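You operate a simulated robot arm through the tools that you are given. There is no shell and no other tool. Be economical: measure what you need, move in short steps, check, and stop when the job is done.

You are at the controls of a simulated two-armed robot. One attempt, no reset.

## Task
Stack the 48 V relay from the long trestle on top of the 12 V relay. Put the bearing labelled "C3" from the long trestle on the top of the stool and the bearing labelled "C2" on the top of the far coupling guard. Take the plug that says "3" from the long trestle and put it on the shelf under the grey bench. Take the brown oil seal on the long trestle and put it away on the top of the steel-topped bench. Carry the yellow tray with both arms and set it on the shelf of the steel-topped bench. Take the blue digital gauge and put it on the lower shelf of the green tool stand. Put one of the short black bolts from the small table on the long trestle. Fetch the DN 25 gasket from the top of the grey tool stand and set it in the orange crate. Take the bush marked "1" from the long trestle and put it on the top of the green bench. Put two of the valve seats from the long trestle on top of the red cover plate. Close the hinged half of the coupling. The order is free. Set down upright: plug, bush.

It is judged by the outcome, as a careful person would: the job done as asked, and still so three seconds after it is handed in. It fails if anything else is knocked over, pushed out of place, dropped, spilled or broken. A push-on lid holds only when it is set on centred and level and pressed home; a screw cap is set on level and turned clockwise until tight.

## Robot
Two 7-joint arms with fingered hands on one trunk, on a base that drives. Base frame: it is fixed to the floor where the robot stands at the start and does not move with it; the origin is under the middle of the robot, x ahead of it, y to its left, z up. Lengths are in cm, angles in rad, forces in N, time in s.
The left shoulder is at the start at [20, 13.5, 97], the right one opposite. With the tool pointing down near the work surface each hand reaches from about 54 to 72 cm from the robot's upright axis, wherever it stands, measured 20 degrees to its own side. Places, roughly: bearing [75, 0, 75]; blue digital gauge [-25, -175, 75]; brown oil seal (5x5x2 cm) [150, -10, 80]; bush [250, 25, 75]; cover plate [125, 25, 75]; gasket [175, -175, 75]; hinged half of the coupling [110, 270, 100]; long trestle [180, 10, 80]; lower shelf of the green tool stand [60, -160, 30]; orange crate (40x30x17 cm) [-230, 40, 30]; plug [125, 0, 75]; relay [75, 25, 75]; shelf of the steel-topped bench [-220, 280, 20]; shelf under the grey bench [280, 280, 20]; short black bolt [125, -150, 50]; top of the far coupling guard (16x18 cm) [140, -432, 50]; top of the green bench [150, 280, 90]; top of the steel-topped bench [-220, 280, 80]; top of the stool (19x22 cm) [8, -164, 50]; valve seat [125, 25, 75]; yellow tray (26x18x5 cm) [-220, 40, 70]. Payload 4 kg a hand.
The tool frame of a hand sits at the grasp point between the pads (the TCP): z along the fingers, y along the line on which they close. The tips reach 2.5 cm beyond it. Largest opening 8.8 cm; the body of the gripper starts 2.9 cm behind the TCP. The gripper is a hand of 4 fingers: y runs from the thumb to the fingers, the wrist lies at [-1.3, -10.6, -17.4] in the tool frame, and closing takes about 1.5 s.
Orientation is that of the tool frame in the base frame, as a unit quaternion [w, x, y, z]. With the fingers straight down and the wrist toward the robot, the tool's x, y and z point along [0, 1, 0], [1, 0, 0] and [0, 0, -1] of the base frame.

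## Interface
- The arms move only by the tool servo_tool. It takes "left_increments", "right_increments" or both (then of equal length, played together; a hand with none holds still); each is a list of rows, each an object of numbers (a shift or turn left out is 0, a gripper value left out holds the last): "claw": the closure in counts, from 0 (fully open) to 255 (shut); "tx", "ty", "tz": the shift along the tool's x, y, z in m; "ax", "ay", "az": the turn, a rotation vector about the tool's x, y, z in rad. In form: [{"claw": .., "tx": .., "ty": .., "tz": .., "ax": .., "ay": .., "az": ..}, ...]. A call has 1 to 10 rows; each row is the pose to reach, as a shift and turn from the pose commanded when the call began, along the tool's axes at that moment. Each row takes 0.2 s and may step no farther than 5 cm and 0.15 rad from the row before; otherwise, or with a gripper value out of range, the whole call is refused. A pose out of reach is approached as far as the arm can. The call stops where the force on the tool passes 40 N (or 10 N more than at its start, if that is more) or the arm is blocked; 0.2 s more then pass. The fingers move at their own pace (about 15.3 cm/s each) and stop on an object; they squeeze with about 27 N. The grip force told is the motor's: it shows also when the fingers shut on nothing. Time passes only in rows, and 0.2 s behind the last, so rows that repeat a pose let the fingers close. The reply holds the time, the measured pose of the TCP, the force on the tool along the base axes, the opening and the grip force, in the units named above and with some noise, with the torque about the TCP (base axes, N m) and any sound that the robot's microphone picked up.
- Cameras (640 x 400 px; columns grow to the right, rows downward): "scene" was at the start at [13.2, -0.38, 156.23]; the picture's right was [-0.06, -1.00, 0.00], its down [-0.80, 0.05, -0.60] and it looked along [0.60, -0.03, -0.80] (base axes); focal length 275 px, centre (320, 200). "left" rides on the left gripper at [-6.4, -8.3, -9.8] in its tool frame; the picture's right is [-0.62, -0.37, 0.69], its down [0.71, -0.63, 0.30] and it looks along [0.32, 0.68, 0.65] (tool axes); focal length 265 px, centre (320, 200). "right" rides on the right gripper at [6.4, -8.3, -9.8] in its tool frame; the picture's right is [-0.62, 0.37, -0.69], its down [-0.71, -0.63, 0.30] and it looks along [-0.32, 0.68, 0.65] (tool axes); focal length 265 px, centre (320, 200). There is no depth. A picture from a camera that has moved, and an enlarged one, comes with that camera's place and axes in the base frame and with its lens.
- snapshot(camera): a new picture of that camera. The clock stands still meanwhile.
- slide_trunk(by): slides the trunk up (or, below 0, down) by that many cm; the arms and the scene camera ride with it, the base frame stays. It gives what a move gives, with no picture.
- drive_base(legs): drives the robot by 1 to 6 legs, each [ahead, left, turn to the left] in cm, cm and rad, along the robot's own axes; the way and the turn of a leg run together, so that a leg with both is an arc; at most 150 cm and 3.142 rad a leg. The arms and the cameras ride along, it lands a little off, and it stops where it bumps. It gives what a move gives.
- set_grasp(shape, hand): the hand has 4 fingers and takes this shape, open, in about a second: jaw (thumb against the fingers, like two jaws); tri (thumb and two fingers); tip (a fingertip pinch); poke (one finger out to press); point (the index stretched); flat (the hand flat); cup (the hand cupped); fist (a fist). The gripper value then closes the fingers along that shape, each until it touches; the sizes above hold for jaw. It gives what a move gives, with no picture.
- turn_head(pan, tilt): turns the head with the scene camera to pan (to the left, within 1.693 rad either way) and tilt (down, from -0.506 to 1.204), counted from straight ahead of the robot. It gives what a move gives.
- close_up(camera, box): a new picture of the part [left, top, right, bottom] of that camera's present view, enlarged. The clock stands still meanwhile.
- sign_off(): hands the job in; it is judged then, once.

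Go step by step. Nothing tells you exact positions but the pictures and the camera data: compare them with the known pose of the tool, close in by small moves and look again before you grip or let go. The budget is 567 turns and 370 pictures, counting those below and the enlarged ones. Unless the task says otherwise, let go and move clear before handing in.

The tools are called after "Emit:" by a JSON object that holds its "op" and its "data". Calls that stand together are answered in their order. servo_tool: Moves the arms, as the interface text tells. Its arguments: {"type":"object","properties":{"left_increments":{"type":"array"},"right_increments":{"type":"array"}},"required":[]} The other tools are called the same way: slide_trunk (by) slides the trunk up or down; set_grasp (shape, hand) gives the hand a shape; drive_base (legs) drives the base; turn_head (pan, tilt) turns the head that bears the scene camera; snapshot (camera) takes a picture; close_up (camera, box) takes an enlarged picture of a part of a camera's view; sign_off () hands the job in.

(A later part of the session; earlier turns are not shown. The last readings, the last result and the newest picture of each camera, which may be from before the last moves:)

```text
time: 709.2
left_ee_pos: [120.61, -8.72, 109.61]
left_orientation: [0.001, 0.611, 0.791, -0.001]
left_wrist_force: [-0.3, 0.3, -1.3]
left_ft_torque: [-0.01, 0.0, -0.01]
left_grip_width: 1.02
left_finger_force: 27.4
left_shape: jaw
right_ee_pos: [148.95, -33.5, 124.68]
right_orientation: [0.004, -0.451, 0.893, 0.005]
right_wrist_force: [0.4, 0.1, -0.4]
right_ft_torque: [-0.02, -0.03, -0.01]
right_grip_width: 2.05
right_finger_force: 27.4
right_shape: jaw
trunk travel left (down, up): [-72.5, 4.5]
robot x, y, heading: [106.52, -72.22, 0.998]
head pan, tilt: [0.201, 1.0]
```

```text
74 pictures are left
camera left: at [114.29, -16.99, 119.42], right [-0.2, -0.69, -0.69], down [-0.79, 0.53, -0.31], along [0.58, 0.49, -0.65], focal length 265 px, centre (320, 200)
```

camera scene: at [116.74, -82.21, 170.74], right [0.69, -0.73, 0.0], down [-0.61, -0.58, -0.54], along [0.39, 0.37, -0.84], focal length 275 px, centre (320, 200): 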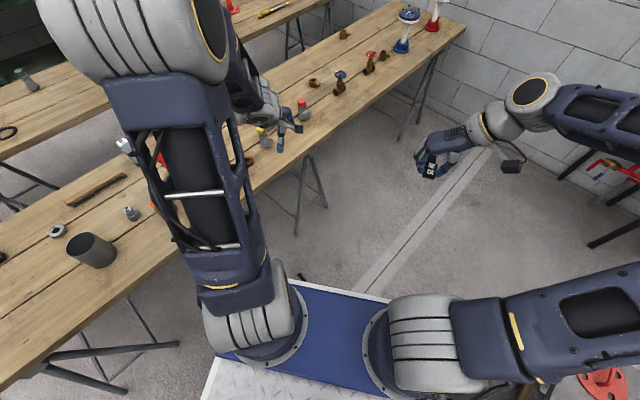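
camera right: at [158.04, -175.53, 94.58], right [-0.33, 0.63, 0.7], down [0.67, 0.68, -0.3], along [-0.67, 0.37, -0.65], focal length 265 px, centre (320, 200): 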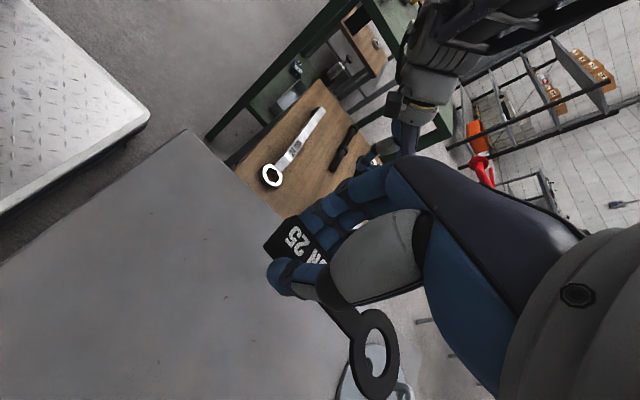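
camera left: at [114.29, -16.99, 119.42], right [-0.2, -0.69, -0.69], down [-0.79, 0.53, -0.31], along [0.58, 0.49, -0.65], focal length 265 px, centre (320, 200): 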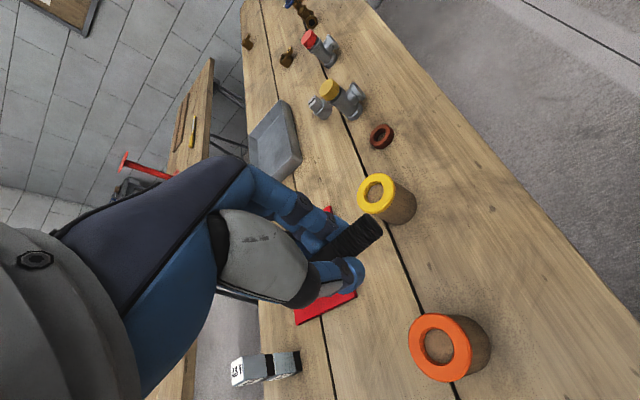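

I move over (127.5, -11.5) and lower the bolt slowly.

Emit:
{"op": "servo_tool", "data": {"left_increments": [{"tx": -0.01, "ty": 0.015}, {"tx": -0.022, "ty": 0.03}, {"tx": -0.034, "ty": 0.045}, {"tx": -0.0445, "ty": 0.0596, "tz": 0.01}, {"tx": -0.0445, "ty": 0.0596, "tz": 0.035}, {"tx": -0.0445, "ty": 0.0596, "tz": 0.065}, {"tx": -0.0445, "ty": 0.0596, "tz": 0.095}, {"tx": -0.0445, "ty": 0.0596, "tz": 0.125}, {"tx": -0.0445, "ty": 0.0596, "tz": 0.155}, {"tx": -0.0445, "ty": 0.0596, "tz": 0.18}]}}

Emit:
{"op": "snapshot", "data": {"camera": "left"}}

```text
time: 711.4
left_ee_pos: [127.45, -11.43, 91.55]
left_orientation: [0.001, 0.611, 0.791, 0.0]
left_wrist_force: [0.1, -0.2, -0.8]
left_ft_torque: [0.0, -0.01, -0.02]
left_grip_width: 1.04
left_finger_force: 27.4
left_shape: jaw
right_ee_pos: [149.12, -33.57, 124.76]
right_orientation: [0.004, -0.45, 0.893, 0.006]
right_wrist_force: [-0.2, 0.6, -0.6]
right_ft_torque: [0.0, -0.01, 0.01]
right_grip_width: 2.02
right_finger_force: 26.9
right_shape: jaw
trunk travel left (down, up): [-72.5, 4.5]
robot x, y, heading: [106.77, -72.47, 0.998]
head pan, tilt: [0.201, 1.0]
```

```text
73 pictures are left
camera left: at [121.13, -19.82, 101.42], right [-0.2, -0.69, -0.69], down [-0.79, 0.53, -0.31], along [0.58, 0.49, -0.65], focal length 265 px, centre (320, 200)
```

left: 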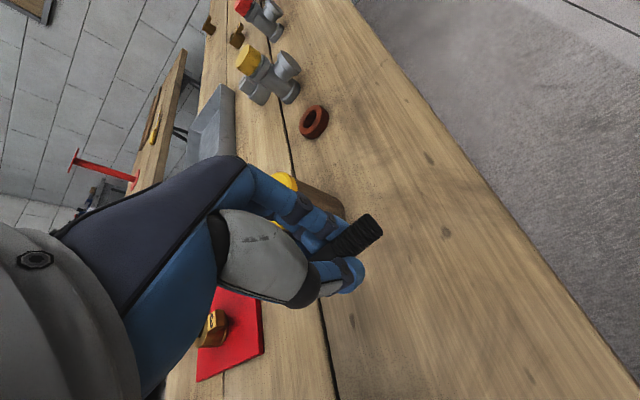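

Emit:
{"op": "servo_tool", "data": {"left_increments": [{"tz": 0.02}, {"tz": 0.04}, {"tz": 0.06}, {"tz": 0.075}, {"tz": 0.082}, {"tz": 0.086}, {"tz": 0.09}, {"tz": 0.094}, {"tz": 0.098}]}}

Emit:
{"op": "snapshot", "data": {"camera": "left"}}

```text
time: 713.3
left_ee_pos: [127.83, -11.55, 82.69]
left_orientation: [0.004, 0.612, 0.791, 0.004]
left_wrist_force: [-4.8, -6.1, 23.5]
left_ft_torque: [-0.33, 0.11, -0.03]
left_grip_width: 1.0
left_finger_force: 26.9
left_shape: jaw
right_ee_pos: [149.04, -33.67, 124.79]
right_orientation: [0.004, -0.451, 0.893, 0.006]
right_wrist_force: [-0.6, -0.5, 0.3]
right_ft_torque: [-0.03, -0.02, -0.03]
right_grip_width: 2.06
right_finger_force: 27.0
right_shape: jaw
trunk travel left (down, up): [-72.5, 4.5]
robot x, y, heading: [106.61, -72.3, 0.99]
head pan, tilt: [0.201, 1.0]
stopped in row 9 (left hand): the force on the tool passed its limit at 47 N (the readings are from after the stop); the commanded pose is now the measured one
```

```text
72 pictures are left
camera left: at [121.28, -19.8, 92.37], right [-0.19, -0.69, -0.7], down [-0.79, 0.53, -0.31], along [0.59, 0.49, -0.65], focal length 265 px, centre (320, 200)
```

left: 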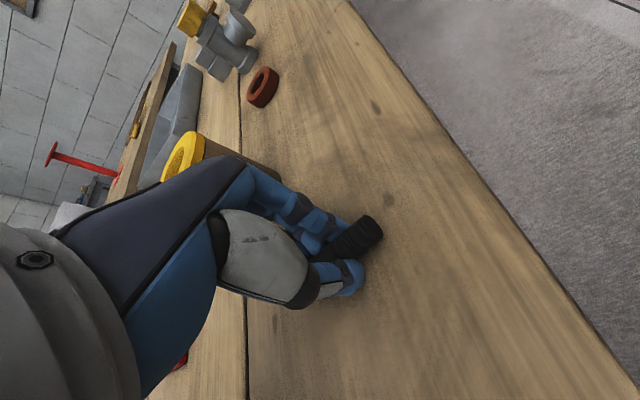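

Contact. I open partly and lift, then check the bolt stays put.

Emit:
{"op": "servo_tool", "data": {"left_increments": [{"tz": -0.002}, {"tz": -0.002, "claw": 200}, {"tz": -0.002, "claw": 170}, {"tz": -0.002, "claw": 140}, {"tz": -0.002, "claw": 110}, {"tz": -0.002, "claw": 90}, {"tz": -0.002, "claw": 90}]}}

Emit:
{"op": "servo_tool", "data": {"left_increments": [{"tz": -0.03}, {"tz": -0.07}, {"tz": -0.11}, {"tz": -0.16}, {"tz": -0.21}]}}

Emit:
{"op": "snapshot", "data": {"camera": "left"}}

```text
time: 714.9
left_ee_pos: [127.81, -11.44, 82.72]
left_orientation: [0.003, 0.611, 0.792, 0.003]
left_wrist_force: [0.2, 0.5, 0.8]
left_ft_torque: [0.01, 0.0, 0.03]
left_grip_width: 5.63
left_finger_force: 0.0
left_shape: jaw
right_ee_pos: [149.13, -33.56, 124.7]
right_orientation: [0.005, -0.452, 0.892, 0.005]
right_wrist_force: [-0.3, -0.1, -0.5]
right_ft_torque: [-0.04, 0.01, 0.0]
right_grip_width: 2.05
right_finger_force: 27.1
right_shape: jaw
trunk travel left (down, up): [-72.5, 4.5]
robot x, y, heading: [106.68, -72.01, 0.999]
head pan, tilt: [0.201, 1.0]
```

```text
time: 716.1
left_ee_pos: [127.7, -11.28, 103.54]
left_orientation: [0.003, 0.611, 0.792, 0.002]
left_wrist_force: [0.3, -0.6, -0.1]
left_ft_torque: [-0.03, -0.01, 0.02]
left_grip_width: 5.67
left_finger_force: 0.0
left_shape: jaw
right_ee_pos: [149.01, -33.45, 124.74]
right_orientation: [0.004, -0.45, 0.893, 0.005]
right_wrist_force: [0.1, 0.0, -1.0]
right_ft_torque: [0.05, 0.04, -0.02]
right_grip_width: 2.07
right_finger_force: 26.6
right_shape: jaw
trunk travel left (down, up): [-72.5, 4.5]
robot x, y, heading: [106.51, -72.1, 0.994]
head pan, tilt: [0.201, 1.0]
```

```text
71 pictures are left
camera left: at [121.25, -19.54, 113.24], right [-0.19, -0.69, -0.69], down [-0.79, 0.53, -0.31], along [0.58, 0.49, -0.65], focal length 265 px, centre (320, 200)
```

left: 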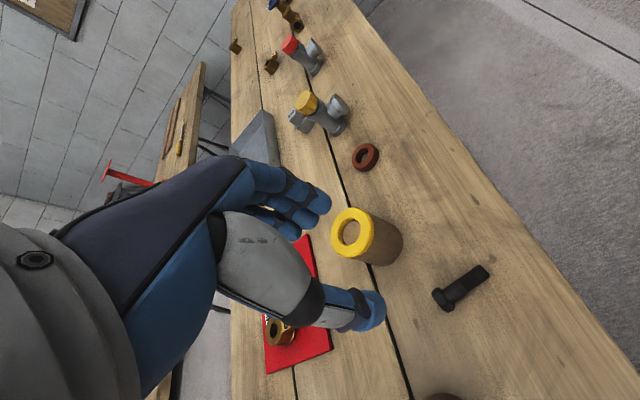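

The bolt rests on the trestle. Next the brown oil seal at (151.3, -6.9) with the left hand.

Emit:
{"op": "drive_base", "data": {"legs": [[0, 0, 0.575], [0, -62, 0]]}}

Emit:
{"op": "servo_tool", "data": {"left_increments": [{"az": -0.15, "claw": 0}, {"az": -0.3}, {"az": -0.45}, {"az": -0.6}, {"az": -0.74}]}}

Emit:
{"op": "snapshot", "data": {"camera": "left"}}

```text
time: 721.2
left_ee_pos: [153.23, -8.97, 103.38]
left_orientation: [0.002, 0.358, 0.934, 0.004]
left_wrist_force: [-0.5, 1.3, 0.5]
left_ft_torque: [0.0, 0.01, 0.03]
left_grip_width: 5.65
left_finger_force: 0.1
left_shape: jaw
right_ee_pos: [183.24, -15.76, 124.88]
right_orientation: [0.003, -0.689, 0.725, 0.007]
right_wrist_force: [-0.3, 0.1, 0.1]
right_ft_torque: [-0.04, 0.01, -0.01]
right_grip_width: 2.05
right_finger_force: 26.8
right_shape: jaw
trunk travel left (down, up): [-72.5, 4.5]
robot x, y, heading: [169.32, -71.48, 1.587]
head pan, tilt: [0.201, 1.0]
```

```text
time: 722.4
left_ee_pos: [153.21, -8.9, 103.43]
left_orientation: [0.003, -0.006, 1.0, 0.002]
left_wrist_force: [0.4, -0.2, -0.3]
left_ft_torque: [0.01, -0.02, 0.02]
left_grip_width: 8.81
left_finger_force: 0.0
left_shape: jaw
right_ee_pos: [183.29, -15.82, 124.76]
right_orientation: [0.003, -0.689, 0.725, 0.007]
right_wrist_force: [-0.6, -0.4, -0.8]
right_ft_torque: [-0.02, 0.0, -0.02]
right_grip_width: 2.04
right_finger_force: 27.1
right_shape: jaw
trunk travel left (down, up): [-72.5, 4.5]
robot x, y, heading: [168.71, -71.21, 1.588]
head pan, tilt: [0.201, 1.0]
```

```text
70 pictures are left
camera left: at [159.68, -17.21, 113.26], right [0.63, -0.36, -0.69], down [-0.71, -0.64, -0.31], along [-0.33, 0.68, -0.65], focal length 265 px, centre (320, 200)
```

left: 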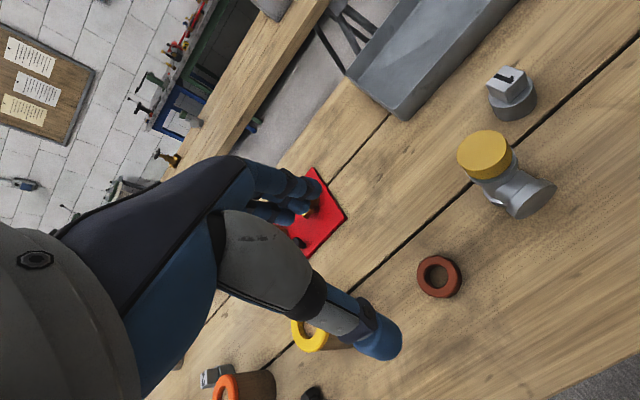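

Emit:
{"op": "servo_tool", "data": {"left_increments": [{"tx": 0.014, "ty": 0.018, "tz": 0.04}, {"tx": 0.014, "ty": 0.018, "tz": 0.085}, {"tx": 0.014, "ty": 0.018, "tz": 0.13}, {"tx": 0.014, "ty": 0.018, "tz": 0.17}]}}

Emit:
{"op": "snapshot", "data": {"camera": "left"}}

```text
time: 723.4
left_ee_pos: [151.95, -7.27, 86.3]
left_orientation: [0.003, -0.004, 1.0, 0.003]
left_wrist_force: [-0.2, -0.3, 0.3]
left_ft_torque: [-0.02, 0.01, 0.01]
left_grip_width: 8.77
left_finger_force: 0.0
left_shape: jaw
right_ee_pos: [183.35, -15.93, 124.68]
right_orientation: [0.003, -0.689, 0.725, 0.006]
right_wrist_force: [-0.2, -0.1, -0.2]
right_ft_torque: [-0.02, -0.01, 0.0]
right_grip_width: 2.07
right_finger_force: 27.0
right_shape: jaw
trunk travel left (down, up): [-72.5, 4.5]
robot x, y, heading: [168.87, -71.01, 1.584]
head pan, tilt: [0.201, 1.0]
```

```text
69 pictures are left
camera left: at [158.37, -15.49, 96.15], right [0.63, -0.36, -0.69], down [-0.71, -0.64, -0.31], along [-0.33, 0.68, -0.65], focal length 265 px, centre (320, 200)
```

left: 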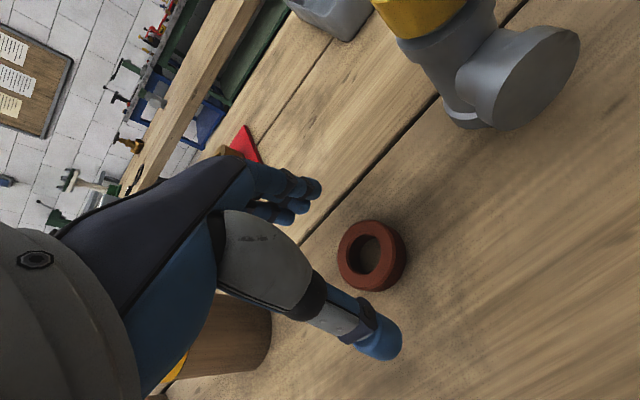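

Emit:
{"op": "servo_tool", "data": {"left_increments": [{"tz": 0.02}, {"tz": 0.035}, {"tz": 0.036}]}}

Emit:
{"op": "servo_tool", "data": {"left_increments": [{"claw": 120}, {"claw": 180}, {"claw": 255}, {"claw": 255}, {"claw": 255}, {"claw": 255}, {"claw": 255}, {"claw": 255}]}}

Emit:
{"op": "servo_tool", "data": {"left_increments": [{"tz": -0.02}, {"tz": -0.05}, {"tz": -0.09}, {"tz": -0.13}, {"tz": -0.17}, {"tz": -0.21}, {"tz": -0.25}, {"tz": -0.29}, {"tz": -0.33}, {"tz": -0.37}]}}

Emit:
{"op": "snapshot", "data": {"camera": "left"}}

```text
time: 724.2
left_ee_pos: [151.97, -7.04, 82.84]
left_orientation: [0.003, -0.004, 1.0, 0.002]
left_wrist_force: [-0.1, -0.1, 0.4]
left_ft_torque: [-0.02, -0.03, -0.05]
left_grip_width: 8.75
left_finger_force: 0.0
left_shape: jaw
right_ee_pos: [183.26, -15.87, 124.84]
right_orientation: [0.003, -0.689, 0.725, 0.007]
right_wrist_force: [-0.6, -0.6, 0.3]
right_ft_torque: [0.0, 0.0, 0.0]
right_grip_width: 2.05
right_finger_force: 27.0
right_shape: jaw
trunk travel left (down, up): [-72.5, 4.5]
robot x, y, heading: [169.34, -71.49, 1.583]
head pan, tilt: [0.201, 1.0]
```

```text
time: 726.0
left_ee_pos: [151.95, -7.08, 82.72]
left_orientation: [0.003, -0.004, 1.0, 0.002]
left_wrist_force: [0.1, -0.1, 0.7]
left_ft_torque: [0.0, 0.0, 0.02]
left_grip_width: 3.8
left_finger_force: 26.9
left_shape: jaw
right_ee_pos: [183.33, -15.85, 124.82]
right_orientation: [0.002, -0.689, 0.725, 0.007]
right_wrist_force: [0.5, -0.4, -1.0]
right_ft_torque: [-0.02, -0.02, -0.03]
right_grip_width: 2.04
right_finger_force: 26.8
right_shape: jaw
trunk travel left (down, up): [-72.5, 4.5]
robot x, y, heading: [169.13, -71.42, 1.585]
head pan, tilt: [0.201, 1.0]
```

```text
time: 728.2
left_ee_pos: [151.7, -7.22, 119.96]
left_orientation: [0.003, -0.005, 1.0, 0.002]
left_wrist_force: [0.0, 0.6, -0.2]
left_ft_torque: [-0.01, 0.01, 0.02]
left_grip_width: 3.78
left_finger_force: 27.4
left_shape: jaw
right_ee_pos: [183.33, -15.82, 124.67]
right_orientation: [0.003, -0.689, 0.725, 0.006]
right_wrist_force: [1.0, -0.3, -0.7]
right_ft_torque: [-0.03, 0.01, 0.0]
right_grip_width: 2.09
right_finger_force: 27.2
right_shape: jaw
trunk travel left (down, up): [-72.5, 4.5]
robot x, y, heading: [169.24, -71.59, 1.581]
head pan, tilt: [0.201, 1.0]
```

```text
68 pictures are left
camera left: at [158.11, -15.43, 129.88], right [0.63, -0.36, -0.69], down [-0.71, -0.63, -0.31], along [-0.33, 0.68, -0.65], focal length 265 px, centre (320, 200)
```

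left: 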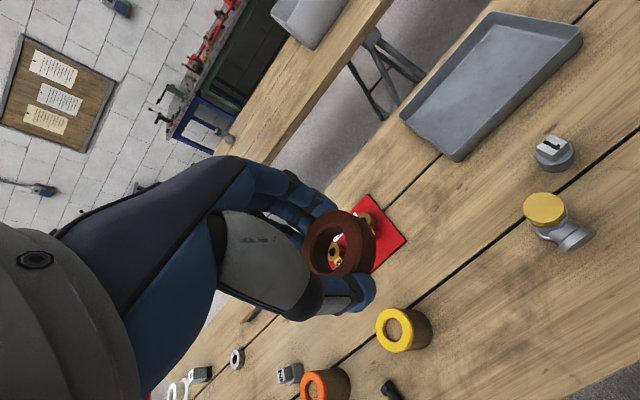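

Seal held. I drive out around the trestle to the steel-topped bench.

Emit:
{"op": "drive_base", "data": {"legs": [[0, 150, -0.012], [0, 60, 0], [150, 0, 0], [100, 0, 0]]}}

Emit:
{"op": "drive_base", "data": {"legs": [[0, 105, 0]]}}

Emit:
{"op": "turn_head", "data": {"pan": 0.2, "tilt": 0.8}}

Emit:
{"op": "snapshot", "data": {"camera": "scene"}}

Emit:
{"op": "snapshot", "data": {"camera": "left"}}

```text
time: 750.3
left_ee_pos: [-46.28, 241.86, 119.96]
left_orientation: [0.004, 0.029, 1.0, 0.003]
left_wrist_force: [-0.3, -0.2, 0.6]
left_ft_torque: [0.0, 0.0, -0.03]
left_grip_width: 3.8
left_finger_force: 26.7
left_shape: jaw
right_ee_pos: [-15.4, 231.23, 124.68]
right_orientation: [0.002, -0.664, 0.748, 0.006]
right_wrist_force: [-0.2, -0.2, 0.0]
right_ft_torque: [-0.01, -0.01, 0.03]
right_grip_width: 2.06
right_finger_force: 26.5
right_shape: jaw
trunk travel left (down, up): [-72.5, 4.5]
robot x, y, heading: [-33.33, 176.64, 1.516]
head pan, tilt: [0.201, 1.0]
```

```text
time: 755.7
left_ee_pos: [-150.24, 247.36, 119.99]
left_orientation: [0.004, 0.027, 1.0, 0.003]
left_wrist_force: [-0.4, -0.6, -1.5]
left_ft_torque: [0.0, -0.02, 0.01]
left_grip_width: 3.74
left_finger_force: 26.7
left_shape: jaw
right_ee_pos: [-119.31, 236.68, 124.84]
right_orientation: [0.003, -0.665, 0.747, 0.006]
right_wrist_force: [-0.2, 0.6, -1.1]
right_ft_torque: [-0.02, -0.02, 0.01]
right_grip_width: 2.04
right_finger_force: 27.1
right_shape: jaw
trunk travel left (down, up): [-72.5, 4.5]
robot x, y, heading: [-136.83, 182.18, 1.523]
head pan, tilt: [0.201, 1.0]
```

```text
time: 756.4
left_ee_pos: [-150.25, 247.35, 120.08]
left_orientation: [0.003, 0.027, 1.0, 0.003]
left_wrist_force: [0.0, 0.3, 0.5]
left_ft_torque: [0.02, -0.01, 0.01]
left_grip_width: 3.78
left_finger_force: 26.4
left_shape: jaw
right_ee_pos: [-119.33, 236.69, 124.71]
right_orientation: [0.002, -0.665, 0.747, 0.006]
right_wrist_force: [0.0, 0.4, -0.4]
right_ft_torque: [0.0, -0.02, 0.03]
right_grip_width: 2.07
right_finger_force: 27.3
right_shape: jaw
trunk travel left (down, up): [-72.5, 4.5]
robot x, y, heading: [-137.05, 182.11, 1.517]
head pan, tilt: [0.201, 0.799]
```

```text
67 pictures are left
camera scene: at [-138.0, 196.11, 172.25], right [0.99, 0.15, 0.0], down [0.11, -0.71, -0.7], along [-0.1, 0.69, -0.72], focal length 275 px, centre (320, 200)
```

scene: 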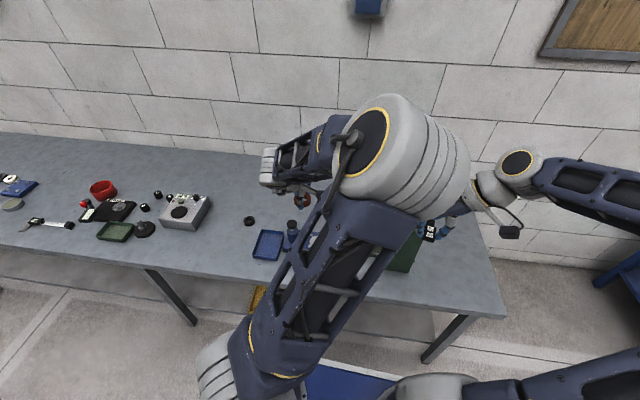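

```text
66 pictures are left
camera left: at [-144.41, 238.69, 129.85], right [0.6, -0.4, -0.69], down [-0.75, -0.59, -0.31], along [-0.28, 0.7, -0.65], focal length 265 px, centre (320, 200)
```

left: 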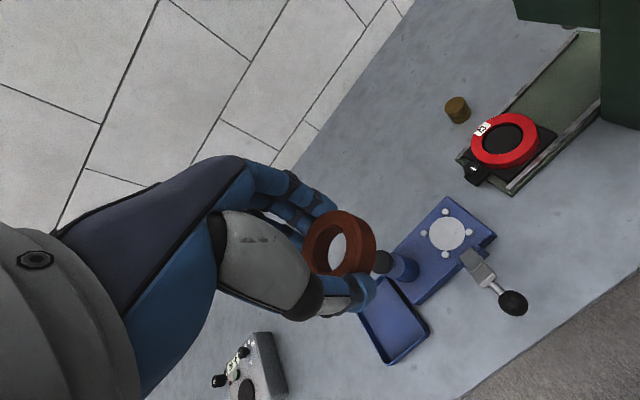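

Emit:
{"op": "drive_base", "data": {"legs": [[0, 0, 0.054], [0, 32.3, 0], [7, 0, 0]]}}

Emit:
{"op": "servo_tool", "data": {"left_increments": [{"tz": 0.05}, {"tz": 0.1}, {"tz": 0.15}, {"tz": 0.2}, {"tz": 0.25}, {"tz": 0.29}]}}

Emit:
{"op": "snapshot", "data": {"camera": "left"}}

```text
time: 759.6
left_ee_pos: [-185.27, 253.5, 119.99]
left_orientation: [0.004, 0.005, 1.0, 0.003]
left_wrist_force: [-1.2, -0.4, -0.7]
left_ft_torque: [-0.01, 0.02, -0.02]
left_grip_width: 3.78
left_finger_force: 26.6
left_shape: jaw
right_ee_pos: [-153.79, 244.31, 124.85]
right_orientation: [0.003, -0.682, 0.731, 0.006]
right_wrist_force: [-0.9, 0.2, -0.5]
right_ft_torque: [-0.02, -0.01, 0.01]
right_grip_width: 2.05
right_finger_force: 27.0
right_shape: jaw
trunk travel left (down, up): [-72.5, 4.5]
robot x, y, heading: [-168.55, 189.11, 1.572]
head pan, tilt: [0.201, 0.799]
```

```text
time: 761.0
left_ee_pos: [-185.27, 253.45, 91.17]
left_orientation: [0.004, 0.005, 1.0, 0.003]
left_wrist_force: [-0.7, -0.3, 0.0]
left_ft_torque: [-0.02, 0.0, 0.02]
left_grip_width: 3.74
left_finger_force: 26.9
left_shape: jaw
right_ee_pos: [-153.74, 244.42, 124.73]
right_orientation: [0.003, -0.683, 0.731, 0.005]
right_wrist_force: [-1.4, -0.1, -1.4]
right_ft_torque: [-0.01, -0.03, 0.0]
right_grip_width: 2.02
right_finger_force: 27.1
right_shape: jaw
trunk travel left (down, up): [-72.5, 4.5]
robot x, y, heading: [-168.8, 188.84, 1.566]
head pan, tilt: [0.201, 0.799]
```

```text
65 pictures are left
camera left: at [-178.91, 245.09, 100.91], right [0.62, -0.37, -0.69], down [-0.72, -0.62, -0.31], along [-0.31, 0.69, -0.65], focal length 265 px, centre (320, 200)
```

left: 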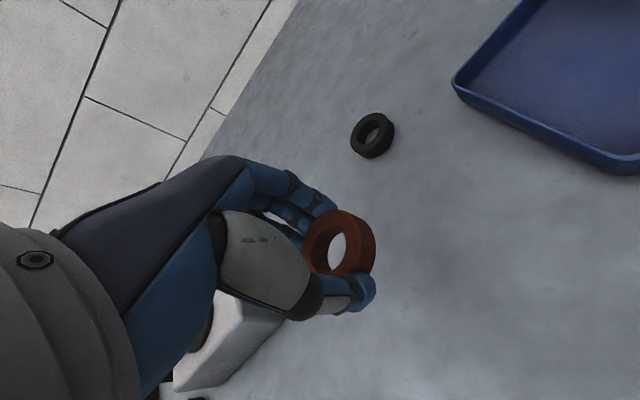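

Emit:
{"op": "servo_tool", "data": {"left_increments": [{"tz": 0.03}, {"tz": 0.06}, {"tz": 0.075}, {"tz": 0.085}, {"tz": 0.09}, {"tz": 0.094}, {"tz": 0.098}, {"tz": 0.102}, {"tz": 0.106}, {"tz": 0.11}]}}

Emit:
{"op": "snapshot", "data": {"camera": "left"}}

```text
time: 762.2
left_ee_pos: [-184.94, 254.04, 82.59]
left_orientation: [0.003, 0.003, 1.0, 0.009]
left_wrist_force: [1.4, -6.1, 21.3]
left_ft_torque: [-0.4, -0.07, 0.01]
left_grip_width: 3.89
left_finger_force: 26.9
left_shape: jaw
right_ee_pos: [-153.73, 244.31, 124.7]
right_orientation: [0.003, -0.683, 0.73, 0.005]
right_wrist_force: [0.5, -0.4, -0.1]
right_ft_torque: [-0.02, -0.01, -0.02]
right_grip_width: 2.05
right_finger_force: 27.4
right_shape: jaw
trunk travel left (down, up): [-72.5, 4.5]
robot x, y, heading: [-168.83, 188.73, 1.567]
head pan, tilt: [0.201, 0.799]
stopped in row 6 (left hand): the force on the tool passed its limit at 47 N (the readings are from after the stop); the commanded pose is now the measured one
```

```text
64 pictures are left
camera left: at [-178.78, 245.46, 92.31], right [0.62, -0.36, -0.7], down [-0.72, -0.62, -0.32], along [-0.32, 0.7, -0.64], focal length 265 px, centre (320, 200)
```

left: 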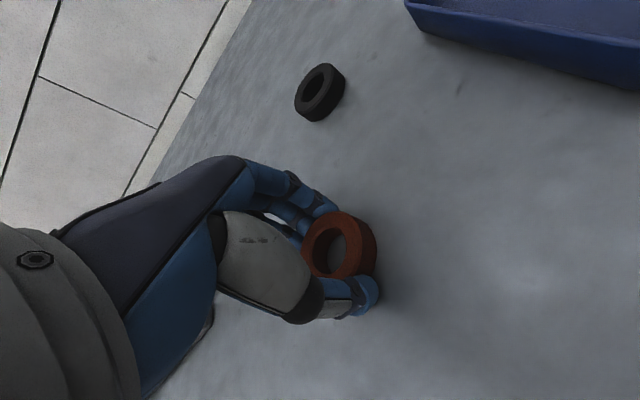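

Emit:
{"op": "servo_tool", "data": {"left_increments": [{"tz": -0.001}, {"tz": -0.001, "claw": 180}, {"tz": -0.001, "claw": 120}, {"tz": -0.001, "claw": 60}, {"tz": -0.001, "claw": 0}, {"tz": -0.001, "claw": 0}, {"tz": -0.001, "claw": 0}]}}

Emit:
{"op": "servo_tool", "data": {"left_increments": [{"tz": -0.04}, {"tz": -0.08}, {"tz": -0.12}, {"tz": -0.16}, {"tz": -0.2}, {"tz": -0.25}, {"tz": -0.3}, {"tz": -0.35}]}}

Emit:
{"op": "snapshot", "data": {"camera": "left"}}

```text
time: 763.8
left_ee_pos: [-185.17, 253.86, 82.37]
left_orientation: [0.002, 0.004, 1.0, 0.006]
left_wrist_force: [0.1, -1.9, 5.3]
left_ft_torque: [0.24, 0.04, 0.0]
left_grip_width: 8.72
left_finger_force: 0.1
left_shape: jaw
right_ee_pos: [-153.69, 244.48, 124.71]
right_orientation: [0.003, -0.683, 0.731, 0.007]
right_wrist_force: [-0.3, -0.1, -0.8]
right_ft_torque: [-0.02, -0.03, -0.03]
right_grip_width: 2.08
right_finger_force: 27.0
right_shape: jaw
trunk travel left (down, up): [-72.5, 4.5]
robot x, y, heading: [-168.93, 189.21, 1.571]
head pan, tilt: [0.201, 0.799]
```

```text
time: 765.6
left_ee_pos: [-185.21, 253.76, 117.44]
left_orientation: [0.003, 0.004, 1.0, 0.006]
left_wrist_force: [-0.3, 0.5, -0.1]
left_ft_torque: [0.0, -0.01, -0.01]
left_grip_width: 8.78
left_finger_force: 0.1
left_shape: jaw
right_ee_pos: [-153.76, 244.39, 124.72]
right_orientation: [0.003, -0.682, 0.731, 0.006]
right_wrist_force: [-0.4, 0.5, -0.7]
right_ft_torque: [0.02, 0.01, 0.03]
right_grip_width: 2.03
right_finger_force: 27.2
right_shape: jaw
trunk travel left (down, up): [-72.5, 4.5]
robot x, y, heading: [-168.87, 189.24, 1.567]
head pan, tilt: [0.201, 0.799]
```

```text
63 pictures are left
camera left: at [-178.9, 245.28, 127.27], right [0.62, -0.36, -0.69], down [-0.72, -0.62, -0.32], along [-0.32, 0.69, -0.65], focal length 265 px, centre (320, 200)
```

left: 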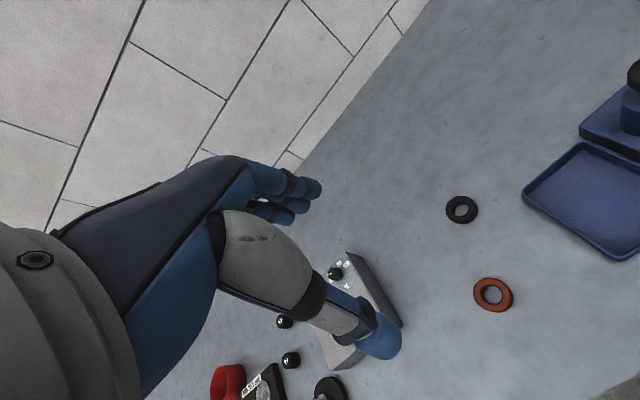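

The seal is on the steel bench top. Last item: the gasket into the orange crate. I back off and turn to face the rack.

Emit:
{"op": "drive_base", "data": {"legs": [[-32, 0, 0], [0, 0, 1.571], [0, 0, 1.571]]}}

Emit:
{"op": "drive_base", "data": {"legs": [[0, -26, 0]]}}

Emit:
{"op": "slide_trunk", "data": {"by": -40}}

Emit:
{"op": "slide_trunk", "data": {"by": -30}}

Emit:
{"op": "turn_head", "data": {"pan": -0.15, "tilt": 0.6}}

Emit:
{"op": "snapshot", "data": {"camera": "scene"}}

```text
time: 775.5
left_ee_pos: [-149.38, 92.71, 117.46]
left_orientation: [0.008, 1.0, 0.02, -0.001]
left_wrist_force: [0.2, -0.1, -0.9]
left_ft_torque: [-0.03, 0.0, -0.01]
left_grip_width: 8.78
left_finger_force: 0.2
left_shape: jaw
right_ee_pos: [-181.43, 100.65, 124.78]
right_orientation: [0.007, 0.714, 0.7, -0.003]
right_wrist_force: [0.4, 0.0, -0.4]
right_ft_torque: [0.02, -0.04, 0.03]
right_grip_width: 2.02
right_finger_force: 27.0
right_shape: jaw
trunk travel left (down, up): [-72.5, 4.5]
robot x, y, heading: [-168.81, 156.95, -1.527]
head pan, tilt: [0.201, 0.799]
```

```text
time: 777.4
left_ee_pos: [-175.61, 91.61, 117.52]
left_orientation: [0.007, 1.0, 0.017, -0.003]
left_wrist_force: [0.5, -0.8, -0.6]
left_ft_torque: [0.03, 0.0, 0.0]
left_grip_width: 8.75
left_finger_force: 0.0
left_shape: jaw
right_ee_pos: [-207.52, 99.6, 124.76]
right_orientation: [0.006, 0.715, 0.699, -0.002]
right_wrist_force: [-0.4, 0.8, 0.1]
right_ft_torque: [0.05, -0.01, 0.0]
right_grip_width: 2.05
right_finger_force: 26.5
right_shape: jaw
trunk travel left (down, up): [-72.5, 4.5]
robot x, y, heading: [-194.92, 155.28, -1.532]
head pan, tilt: [0.201, 0.799]
```

```text
time: 781.2
left_ee_pos: [-175.7, 91.67, 77.4]
left_orientation: [0.008, 1.0, 0.018, -0.003]
left_wrist_force: [-0.4, 0.1, 0.1]
left_ft_torque: [-0.01, 0.0, 0.01]
left_grip_width: 8.78
left_finger_force: 0.0
left_shape: jaw
right_ee_pos: [-207.57, 99.59, 84.85]
right_orientation: [0.006, 0.716, 0.698, -0.003]
right_wrist_force: [-0.7, -1.0, -0.5]
right_ft_torque: [0.01, -0.01, -0.02]
right_grip_width: 2.03
right_finger_force: 26.9
right_shape: jaw
trunk travel left (down, up): [-32.5, 44.5]
robot x, y, heading: [-194.69, 155.82, -1.529]
head pan, tilt: [0.201, 0.799]
```

```text
time: 784.2
left_ee_pos: [-175.7, 91.61, 47.46]
left_orientation: [0.007, 1.0, 0.018, -0.003]
left_wrist_force: [0.4, 0.3, 0.0]
left_ft_torque: [-0.06, -0.02, 0.02]
left_grip_width: 8.78
left_finger_force: 0.0
left_shape: jaw
right_ee_pos: [-207.55, 99.61, 54.83]
right_orientation: [0.007, 0.716, 0.699, -0.003]
right_wrist_force: [0.8, 0.5, -0.9]
right_ft_torque: [0.02, 0.01, -0.03]
right_grip_width: 2.04
right_finger_force: 27.3
right_shape: jaw
trunk travel left (down, up): [-2.5, 74.5]
robot x, y, heading: [-194.92, 155.76, -1.529]
head pan, tilt: [0.201, 0.799]
```

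```text
time: 785.0
left_ee_pos: [-175.59, 91.66, 47.53]
left_orientation: [0.006, 1.0, 0.019, -0.003]
left_wrist_force: [-0.1, 0.1, 0.2]
left_ft_torque: [0.0, -0.02, -0.01]
left_grip_width: 8.77
left_finger_force: 0.1
left_shape: jaw
right_ee_pos: [-207.5, 99.62, 54.74]
right_orientation: [0.006, 0.716, 0.698, -0.002]
right_wrist_force: [0.7, 0.5, -0.1]
right_ft_torque: [0.02, -0.04, 0.02]
right_grip_width: 2.05
right_finger_force: 27.5
right_shape: jaw
trunk travel left (down, up): [-2.5, 74.5]
robot x, y, heading: [-194.63, 155.67, -1.533]
head pan, tilt: [-0.15, 0.6]
```

```text
62 pictures are left
camera scene: at [-195.77, 140.86, 103.94], right [-0.99, 0.11, 0.0], down [0.06, 0.56, -0.82], along [-0.09, -0.82, -0.57], focal length 275 px, centre (320, 200)
```

scene: 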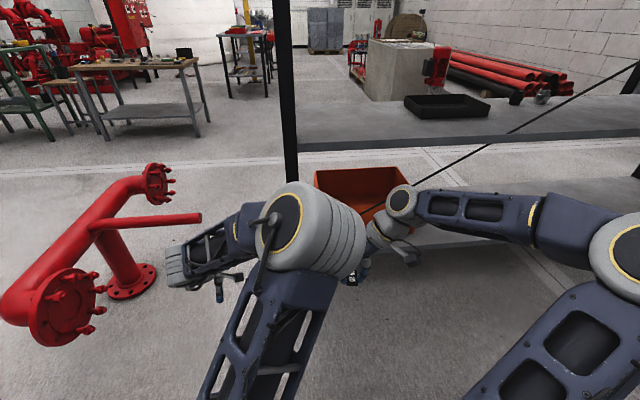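

A red pipe stands at left; I raise the left hand clear. Then I pitch the right hand so its fingers point forward-down.

Emit:
{"op": "servo_tool", "data": {"left_increments": [{"tz": -0.05}, {"tz": -0.1}, {"tz": -0.15}, {"tz": -0.2}, {"tz": -0.25}, {"tz": -0.3}, {"tz": -0.34}], "right_increments": [{"ay": -0.13}, {"ay": -0.26}, {"ay": -0.39}, {"ay": -0.52}, {"ay": -0.65}, {"ay": -0.78}, {"ay": -0.87}]}}

Emit:
{"op": "snapshot", "data": {"camera": "scene"}}

Emit:
{"op": "snapshot", "data": {"camera": "right"}}

```text
time: 786.6
left_ee_pos: [-175.31, 92.47, 81.62]
left_orientation: [0.006, 1.0, 0.018, -0.003]
left_wrist_force: [1.0, 0.1, -0.9]
left_ft_torque: [0.02, -0.01, -0.02]
left_grip_width: 8.78
left_finger_force: 0.1
left_shape: jaw
right_ee_pos: [-207.46, 99.51, 54.85]
right_orientation: [0.3, 0.647, 0.632, -0.304]
right_wrist_force: [-0.2, -0.4, -0.2]
right_ft_torque: [0.04, -0.01, 0.01]
right_grip_width: 2.04
right_finger_force: 27.5
right_shape: jaw
trunk travel left (down, up): [-2.5, 74.5]
robot x, y, heading: [-195.03, 155.41, -1.527]
head pan, tilt: [-0.15, 0.6]
```

```text
61 pictures are left
camera scene: at [-195.77, 140.86, 103.94], right [-0.99, 0.11, 0.0], down [0.06, 0.56, -0.83], along [-0.09, -0.82, -0.56], focal length 275 px, centre (320, 200)
```

scene: 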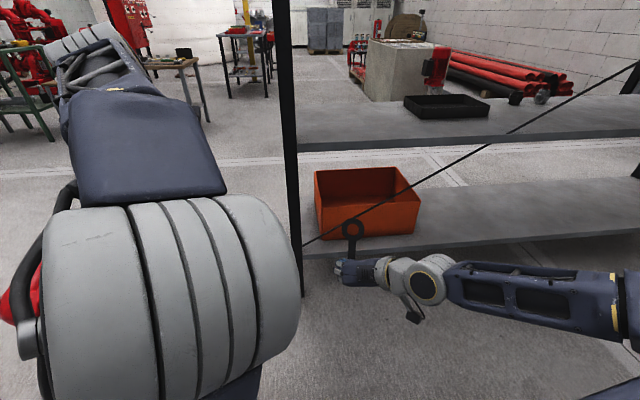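

```text
60 pictures are left
camera right: at [-215.65, 111.27, 56.21], right [0.37, 0.13, 0.92], down [-0.65, -0.68, 0.35], along [0.67, -0.73, -0.16], focal length 265 px, centre (320, 200)
```

right: 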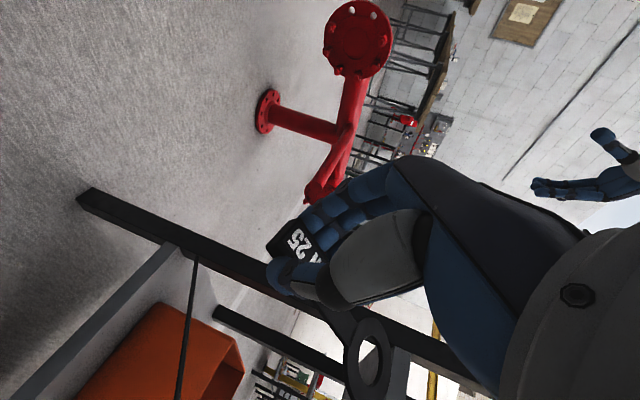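

The arm lies low now but the forearm would cross the rack's brace. I roll the hand back 45° so the forearm comes from behind.

Emit:
{"op": "servo_tool", "data": {"right_increments": [{"az": 0.15}, {"az": 0.3}, {"az": 0.45}, {"az": 0.6}, {"az": 0.75}]}}

Emit:
{"op": "snapshot", "data": {"camera": "scene"}}

Emit:
{"op": "snapshot", "data": {"camera": "right"}}

```text
time: 787.8
left_ee_pos: [-175.34, 92.52, 81.52]
left_orientation: [0.007, 1.0, 0.018, -0.003]
left_wrist_force: [-0.7, -0.1, 0.5]
left_ft_torque: [0.01, 0.01, 0.02]
left_grip_width: 8.8
left_finger_force: 0.1
left_shape: jaw
right_ee_pos: [-210.68, 93.78, 56.4]
right_orientation: [0.39, 0.834, 0.35, -0.172]
right_wrist_force: [-0.3, -0.4, -1.3]
right_ft_torque: [0.04, 0.02, -0.01]
right_grip_width: 2.02
right_finger_force: 27.3
right_shape: jaw
right hand out of reach, approached as far as the arm can: row 1, 2, 3, 4, 5
trunk travel left (down, up): [-2.5, 74.5]
robot x, y, heading: [-194.78, 155.29, -1.53]
head pan, tilt: [-0.15, 0.6]
```

```text
59 pictures are left
camera scene: at [-195.78, 140.86, 103.94], right [-0.99, 0.11, 0.0], down [0.06, 0.56, -0.83], along [-0.09, -0.82, -0.56], focal length 275 px, centre (320, 200)
```

scene: 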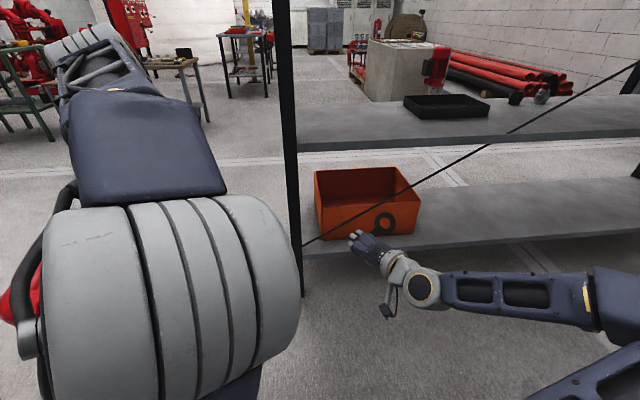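

```text
58 pictures are left
camera right: at [-212.03, 107.86, 54.71], right [-0.16, 0.09, 0.98], down [-0.95, -0.27, -0.13], along [0.25, -0.96, 0.13], focal length 265 px, centre (320, 200)
```

right: 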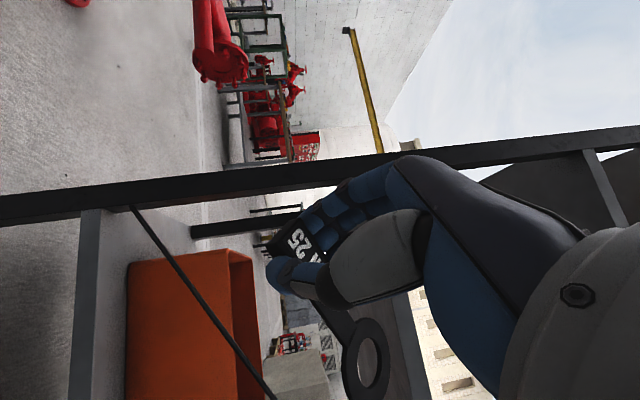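

This still puts the forearm in the rack plane. I roll fully to the normal attitude (wrist behind) and extend farther forward, where the elbow stays outside the rack.

Emit:
{"op": "servo_tool", "data": {"right_increments": [{"az": 0.15, "tx": -0.0135, "ty": 0.0135, "tz": 0.023}, {"az": 0.3, "tx": -0.027, "ty": 0.027, "tz": 0.046}, {"az": 0.45, "tx": -0.04, "ty": 0.04, "tz": 0.07}, {"az": 0.6, "tx": -0.054, "ty": 0.054, "tz": 0.093}, {"az": 0.75, "tx": -0.0675, "ty": 0.0675, "tz": 0.1157}]}}

Emit:
{"op": "snapshot", "data": {"camera": "scene"}}

```text
time: 789.0
left_ee_pos: [-175.29, 92.46, 81.5]
left_orientation: [0.007, 1.0, 0.018, -0.003]
left_wrist_force: [0.2, -0.2, 0.1]
left_ft_torque: [-0.02, 0.01, 0.02]
left_grip_width: 8.77
left_finger_force: 0.1
left_shape: jaw
right_ee_pos: [-210.68, 78.39, 56.55]
right_orientation: [0.426, 0.904, 0.019, -0.017]
right_wrist_force: [0.1, 0.2, -0.6]
right_ft_torque: [0.01, -0.02, -0.02]
right_grip_width: 2.03
right_finger_force: 26.9
right_shape: jaw
trunk travel left (down, up): [-2.5, 74.5]
robot x, y, heading: [-194.8, 155.58, -1.531]
head pan, tilt: [-0.15, 0.6]
```

```text
57 pictures are left
camera scene: at [-195.79, 140.86, 103.94], right [-0.99, 0.11, 0.0], down [0.06, 0.56, -0.83], along [-0.09, -0.82, -0.57], focal length 275 px, centre (320, 200)
```

scene: 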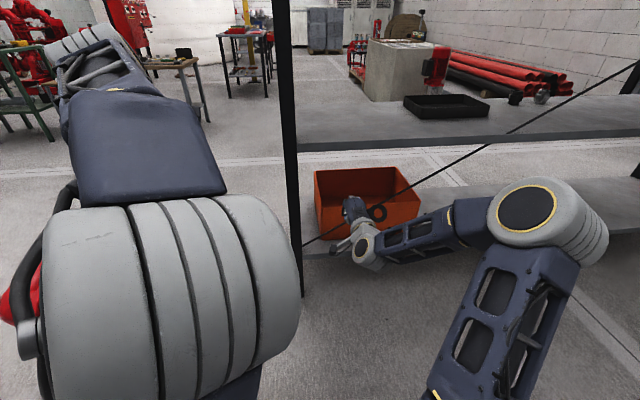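

The arm is now well placed: elbow and forearm remain outside. I lower 5 cm and drive in.

Emit:
{"op": "servo_tool", "data": {"right_increments": [{"tz": 0.016, "ty": -0.019}, {"tz": 0.032, "ty": -0.0385}]}}

Emit:
{"op": "drive_base", "data": {"legs": [[24, -1, 0]]}}

Emit:
{"op": "snapshot", "data": {"camera": "scene"}}

Emit:
{"op": "snapshot", "data": {"camera": "right"}}

```text
time: 789.6
left_ee_pos: [-175.3, 92.47, 81.58]
left_orientation: [0.007, 1.0, 0.018, -0.003]
left_wrist_force: [-0.1, 0.1, 0.0]
left_ft_torque: [-0.01, -0.01, 0.01]
left_grip_width: 8.76
left_finger_force: 0.0
left_shape: jaw
right_ee_pos: [-211.01, 78.39, 51.31]
right_orientation: [0.426, 0.904, 0.02, -0.017]
right_wrist_force: [0.2, 0.0, -0.3]
right_ft_torque: [0.0, -0.04, 0.03]
right_grip_width: 2.03
right_finger_force: 26.6
right_shape: jaw
trunk travel left (down, up): [-2.5, 74.5]
robot x, y, heading: [-195.15, 155.66, -1.534]
head pan, tilt: [-0.15, 0.6]
```

```text
time: 791.4
left_ee_pos: [-175.42, 68.77, 81.61]
left_orientation: [0.007, 1.0, 0.018, -0.002]
left_wrist_force: [0.0, 0.2, -0.2]
left_ft_torque: [0.03, 0.0, 0.0]
left_grip_width: 8.77
left_finger_force: 0.0
left_shape: jaw
right_ee_pos: [-211.03, 54.7, 51.42]
right_orientation: [0.426, 0.904, 0.02, -0.018]
right_wrist_force: [1.0, -0.3, -1.0]
right_ft_torque: [0.02, -0.06, -0.01]
right_grip_width: 2.04
right_finger_force: 27.1
right_shape: jaw
trunk travel left (down, up): [-2.5, 74.5]
robot x, y, heading: [-194.76, 132.15, -1.529]
head pan, tilt: [-0.15, 0.6]
```

```text
56 pictures are left
camera scene: at [-195.86, 117.23, 103.94], right [-0.99, 0.11, 0.0], down [0.06, 0.56, -0.83], along [-0.09, -0.82, -0.57], focal length 275 px, centre (320, 200)
```

scene: 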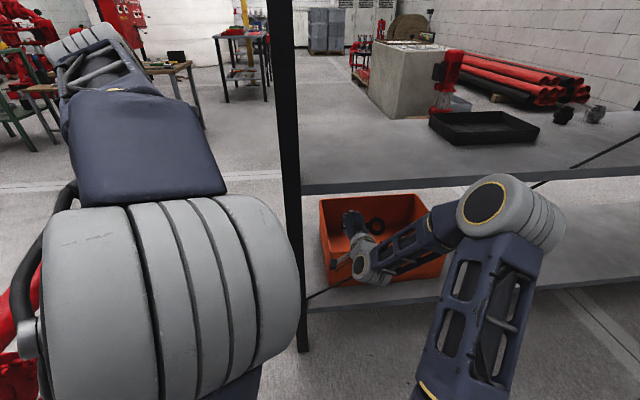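

```text
55 pictures are left
camera right: at [-204.92, 67.69, 50.99], right [-0.59, 0.29, 0.76], down [-0.75, 0.15, -0.64], along [-0.3, -0.95, 0.13], focal length 265 px, centre (320, 200)
```

right: 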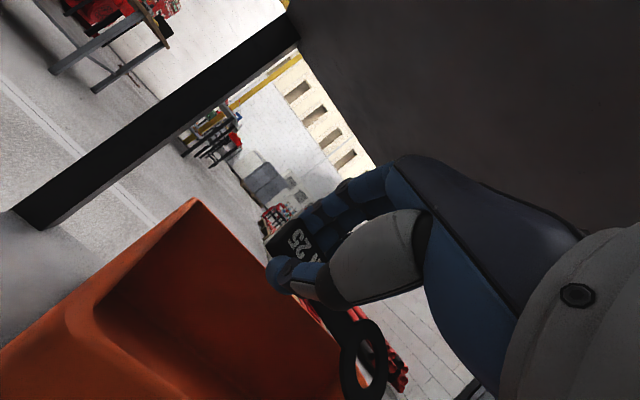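

Emit:
{"op": "drive_base", "data": {"legs": [[9.5, -0.5, 0]]}}

Emit:
{"op": "snapshot", "data": {"camera": "scene"}}

Emit:
{"op": "snapshot", "data": {"camera": "right"}}

```text
time: 792.5
left_ee_pos: [-175.64, 59.11, 81.58]
left_orientation: [0.007, 1.0, 0.017, -0.003]
left_wrist_force: [-0.1, 0.9, 0.5]
left_ft_torque: [0.01, -0.01, 0.0]
left_grip_width: 8.77
left_finger_force: 0.0
left_shape: jaw
right_ee_pos: [-211.27, 45.17, 51.28]
right_orientation: [0.426, 0.904, 0.019, -0.019]
right_wrist_force: [0.7, 0.4, 0.2]
right_ft_torque: [0.0, -0.04, -0.02]
right_grip_width: 2.08
right_finger_force: 27.2
right_shape: jaw
trunk travel left (down, up): [-2.5, 74.5]
robot x, y, heading: [-195.23, 122.52, -1.531]
head pan, tilt: [-0.15, 0.6]
```

```text
54 pictures are left
camera scene: at [-196.0, 107.71, 103.94], right [-0.99, 0.11, 0.0], down [0.06, 0.56, -0.83], along [-0.09, -0.82, -0.57], focal length 275 px, centre (320, 200)
```

scene: 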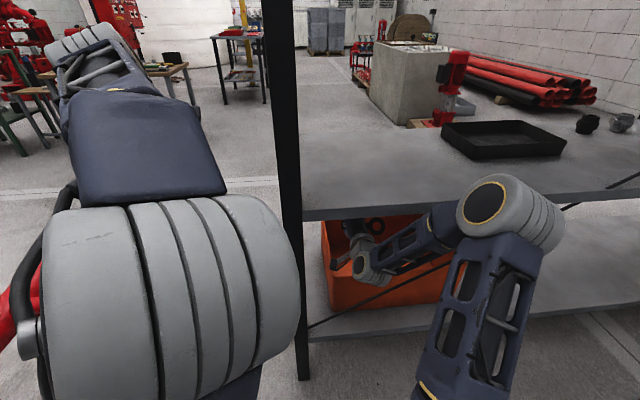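

```text
53 pictures are left
camera right: at [-205.15, 58.18, 50.99], right [-0.59, 0.29, 0.76], down [-0.75, 0.15, -0.64], along [-0.3, -0.95, 0.13], focal length 265 px, centre (320, 200)
```

right: 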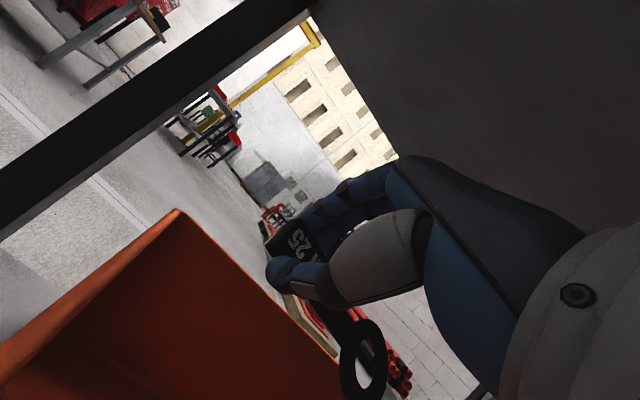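

The gasket is over the crate. I lower while reducing the pitch, in small steps.

Emit:
{"op": "servo_tool", "data": {"right_increments": [{"ax": 0.06, "ty": -0.0103, "tz": 0.015}, {"ax": 0.12, "ty": -0.0206, "tz": 0.03}, {"ax": 0.18, "ty": -0.031, "tz": 0.045}, {"ax": 0.25, "ty": -0.0413, "tz": 0.06}]}}

Emit:
{"op": "snapshot", "data": {"camera": "scene"}}

Emit:
{"op": "snapshot", "data": {"camera": "right"}}

```text
time: 793.5
left_ee_pos: [-175.68, 59.27, 81.4]
left_orientation: [0.007, 1.0, 0.018, -0.003]
left_wrist_force: [0.1, -0.7, -0.2]
left_ft_torque: [0.01, -0.02, 0.0]
left_grip_width: 8.75
left_finger_force: 0.1
left_shape: jaw
right_ee_pos: [-211.67, 43.25, 44.24]
right_orientation: [0.309, 0.951, 0.018, -0.02]
right_wrist_force: [0.0, -0.1, -0.6]
right_ft_torque: [0.01, 0.0, -0.01]
right_grip_width: 2.01
right_finger_force: 27.8
right_shape: jaw
trunk travel left (down, up): [-2.5, 74.5]
robot x, y, heading: [-195.08, 122.6, -1.53]
head pan, tilt: [-0.15, 0.6]
```

```text
52 pictures are left
camera scene: at [-196.0, 107.71, 103.94], right [-0.99, 0.11, 0.0], down [0.06, 0.56, -0.83], along [-0.09, -0.82, -0.57], focal length 275 px, centre (320, 200)
```

scene: 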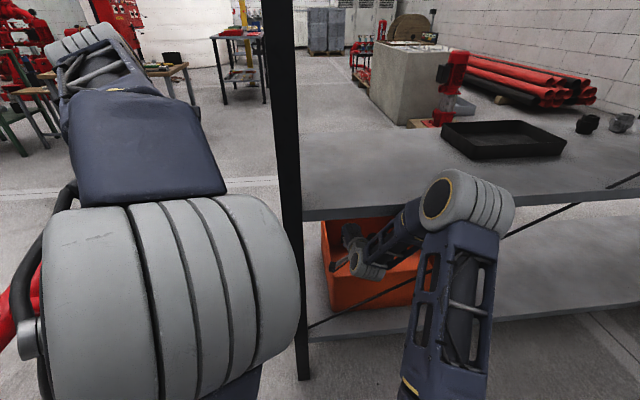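

```text
51 pictures are left
camera right: at [-205.39, 55.78, 47.05], right [-0.58, 0.1, 0.81], down [-0.75, 0.32, -0.58], along [-0.31, -0.94, -0.11], focal length 265 px, centre (320, 200)
```

right: 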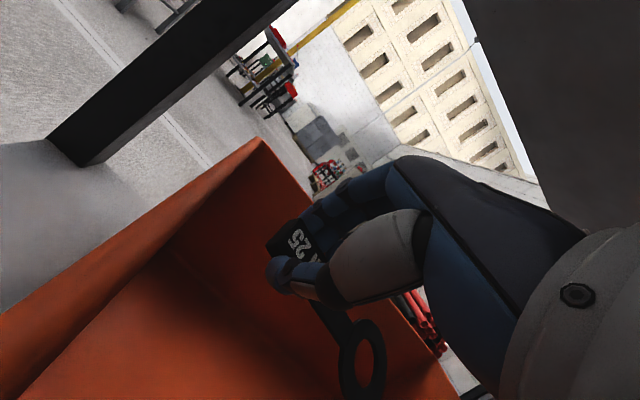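

Emit:
{"op": "servo_tool", "data": {"right_increments": [{"ax": 0.04, "ty": -0.007, "tz": 0.0155}, {"ax": 0.08, "ty": -0.014, "tz": 0.031}, {"ax": 0.12, "ty": -0.0213, "tz": 0.0464}]}}

Emit:
{"op": "snapshot", "data": {"camera": "right"}}

Emit:
{"op": "snapshot", "data": {"camera": "scene"}}

```text
time: 794.3
left_ee_pos: [-176.35, 60.11, 81.99]
left_orientation: [0.01, 1.0, 0.016, -0.003]
left_wrist_force: [-0.1, 0.7, -0.4]
left_ft_torque: [-0.03, 0.01, 0.0]
left_grip_width: 8.77
left_finger_force: 0.1
left_shape: jaw
right_ee_pos: [-213.49, 43.55, 40.52]
right_orientation: [0.258, 0.966, 0.01, -0.026]
right_wrist_force: [-0.6, 0.8, -0.7]
right_ft_torque: [0.02, -0.02, 0.02]
right_grip_width: 2.01
right_finger_force: 27.1
right_shape: jaw
trunk travel left (down, up): [-2.5, 74.5]
robot x, y, heading: [-195.81, 122.98, -1.535]
head pan, tilt: [-0.15, 0.6]
```

```text
50 pictures are left
camera right: at [-206.8, 55.53, 44.65], right [-0.57, 0.02, 0.82], down [-0.75, 0.39, -0.54], along [-0.33, -0.92, -0.21], focal length 265 px, centre (320, 200)
```

right: 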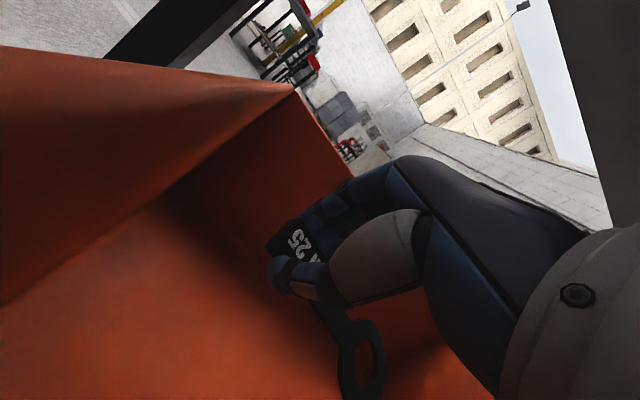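

```text
49 pictures are left
camera scene: at [-196.41, 108.94, 104.11], right [-0.99, 0.12, 0.0], down [0.07, 0.56, -0.83], along [-0.1, -0.82, -0.56], focal length 275 px, centre (320, 200)
```

scene: 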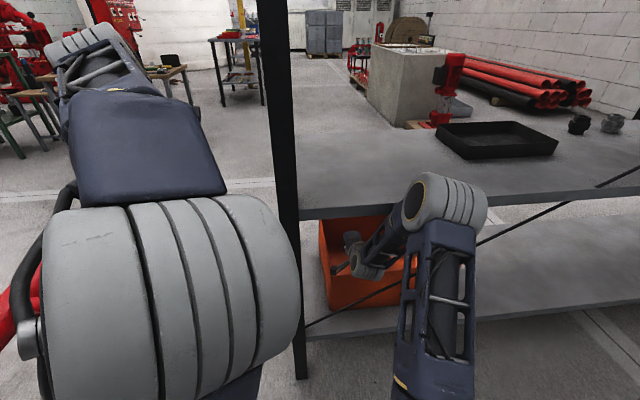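

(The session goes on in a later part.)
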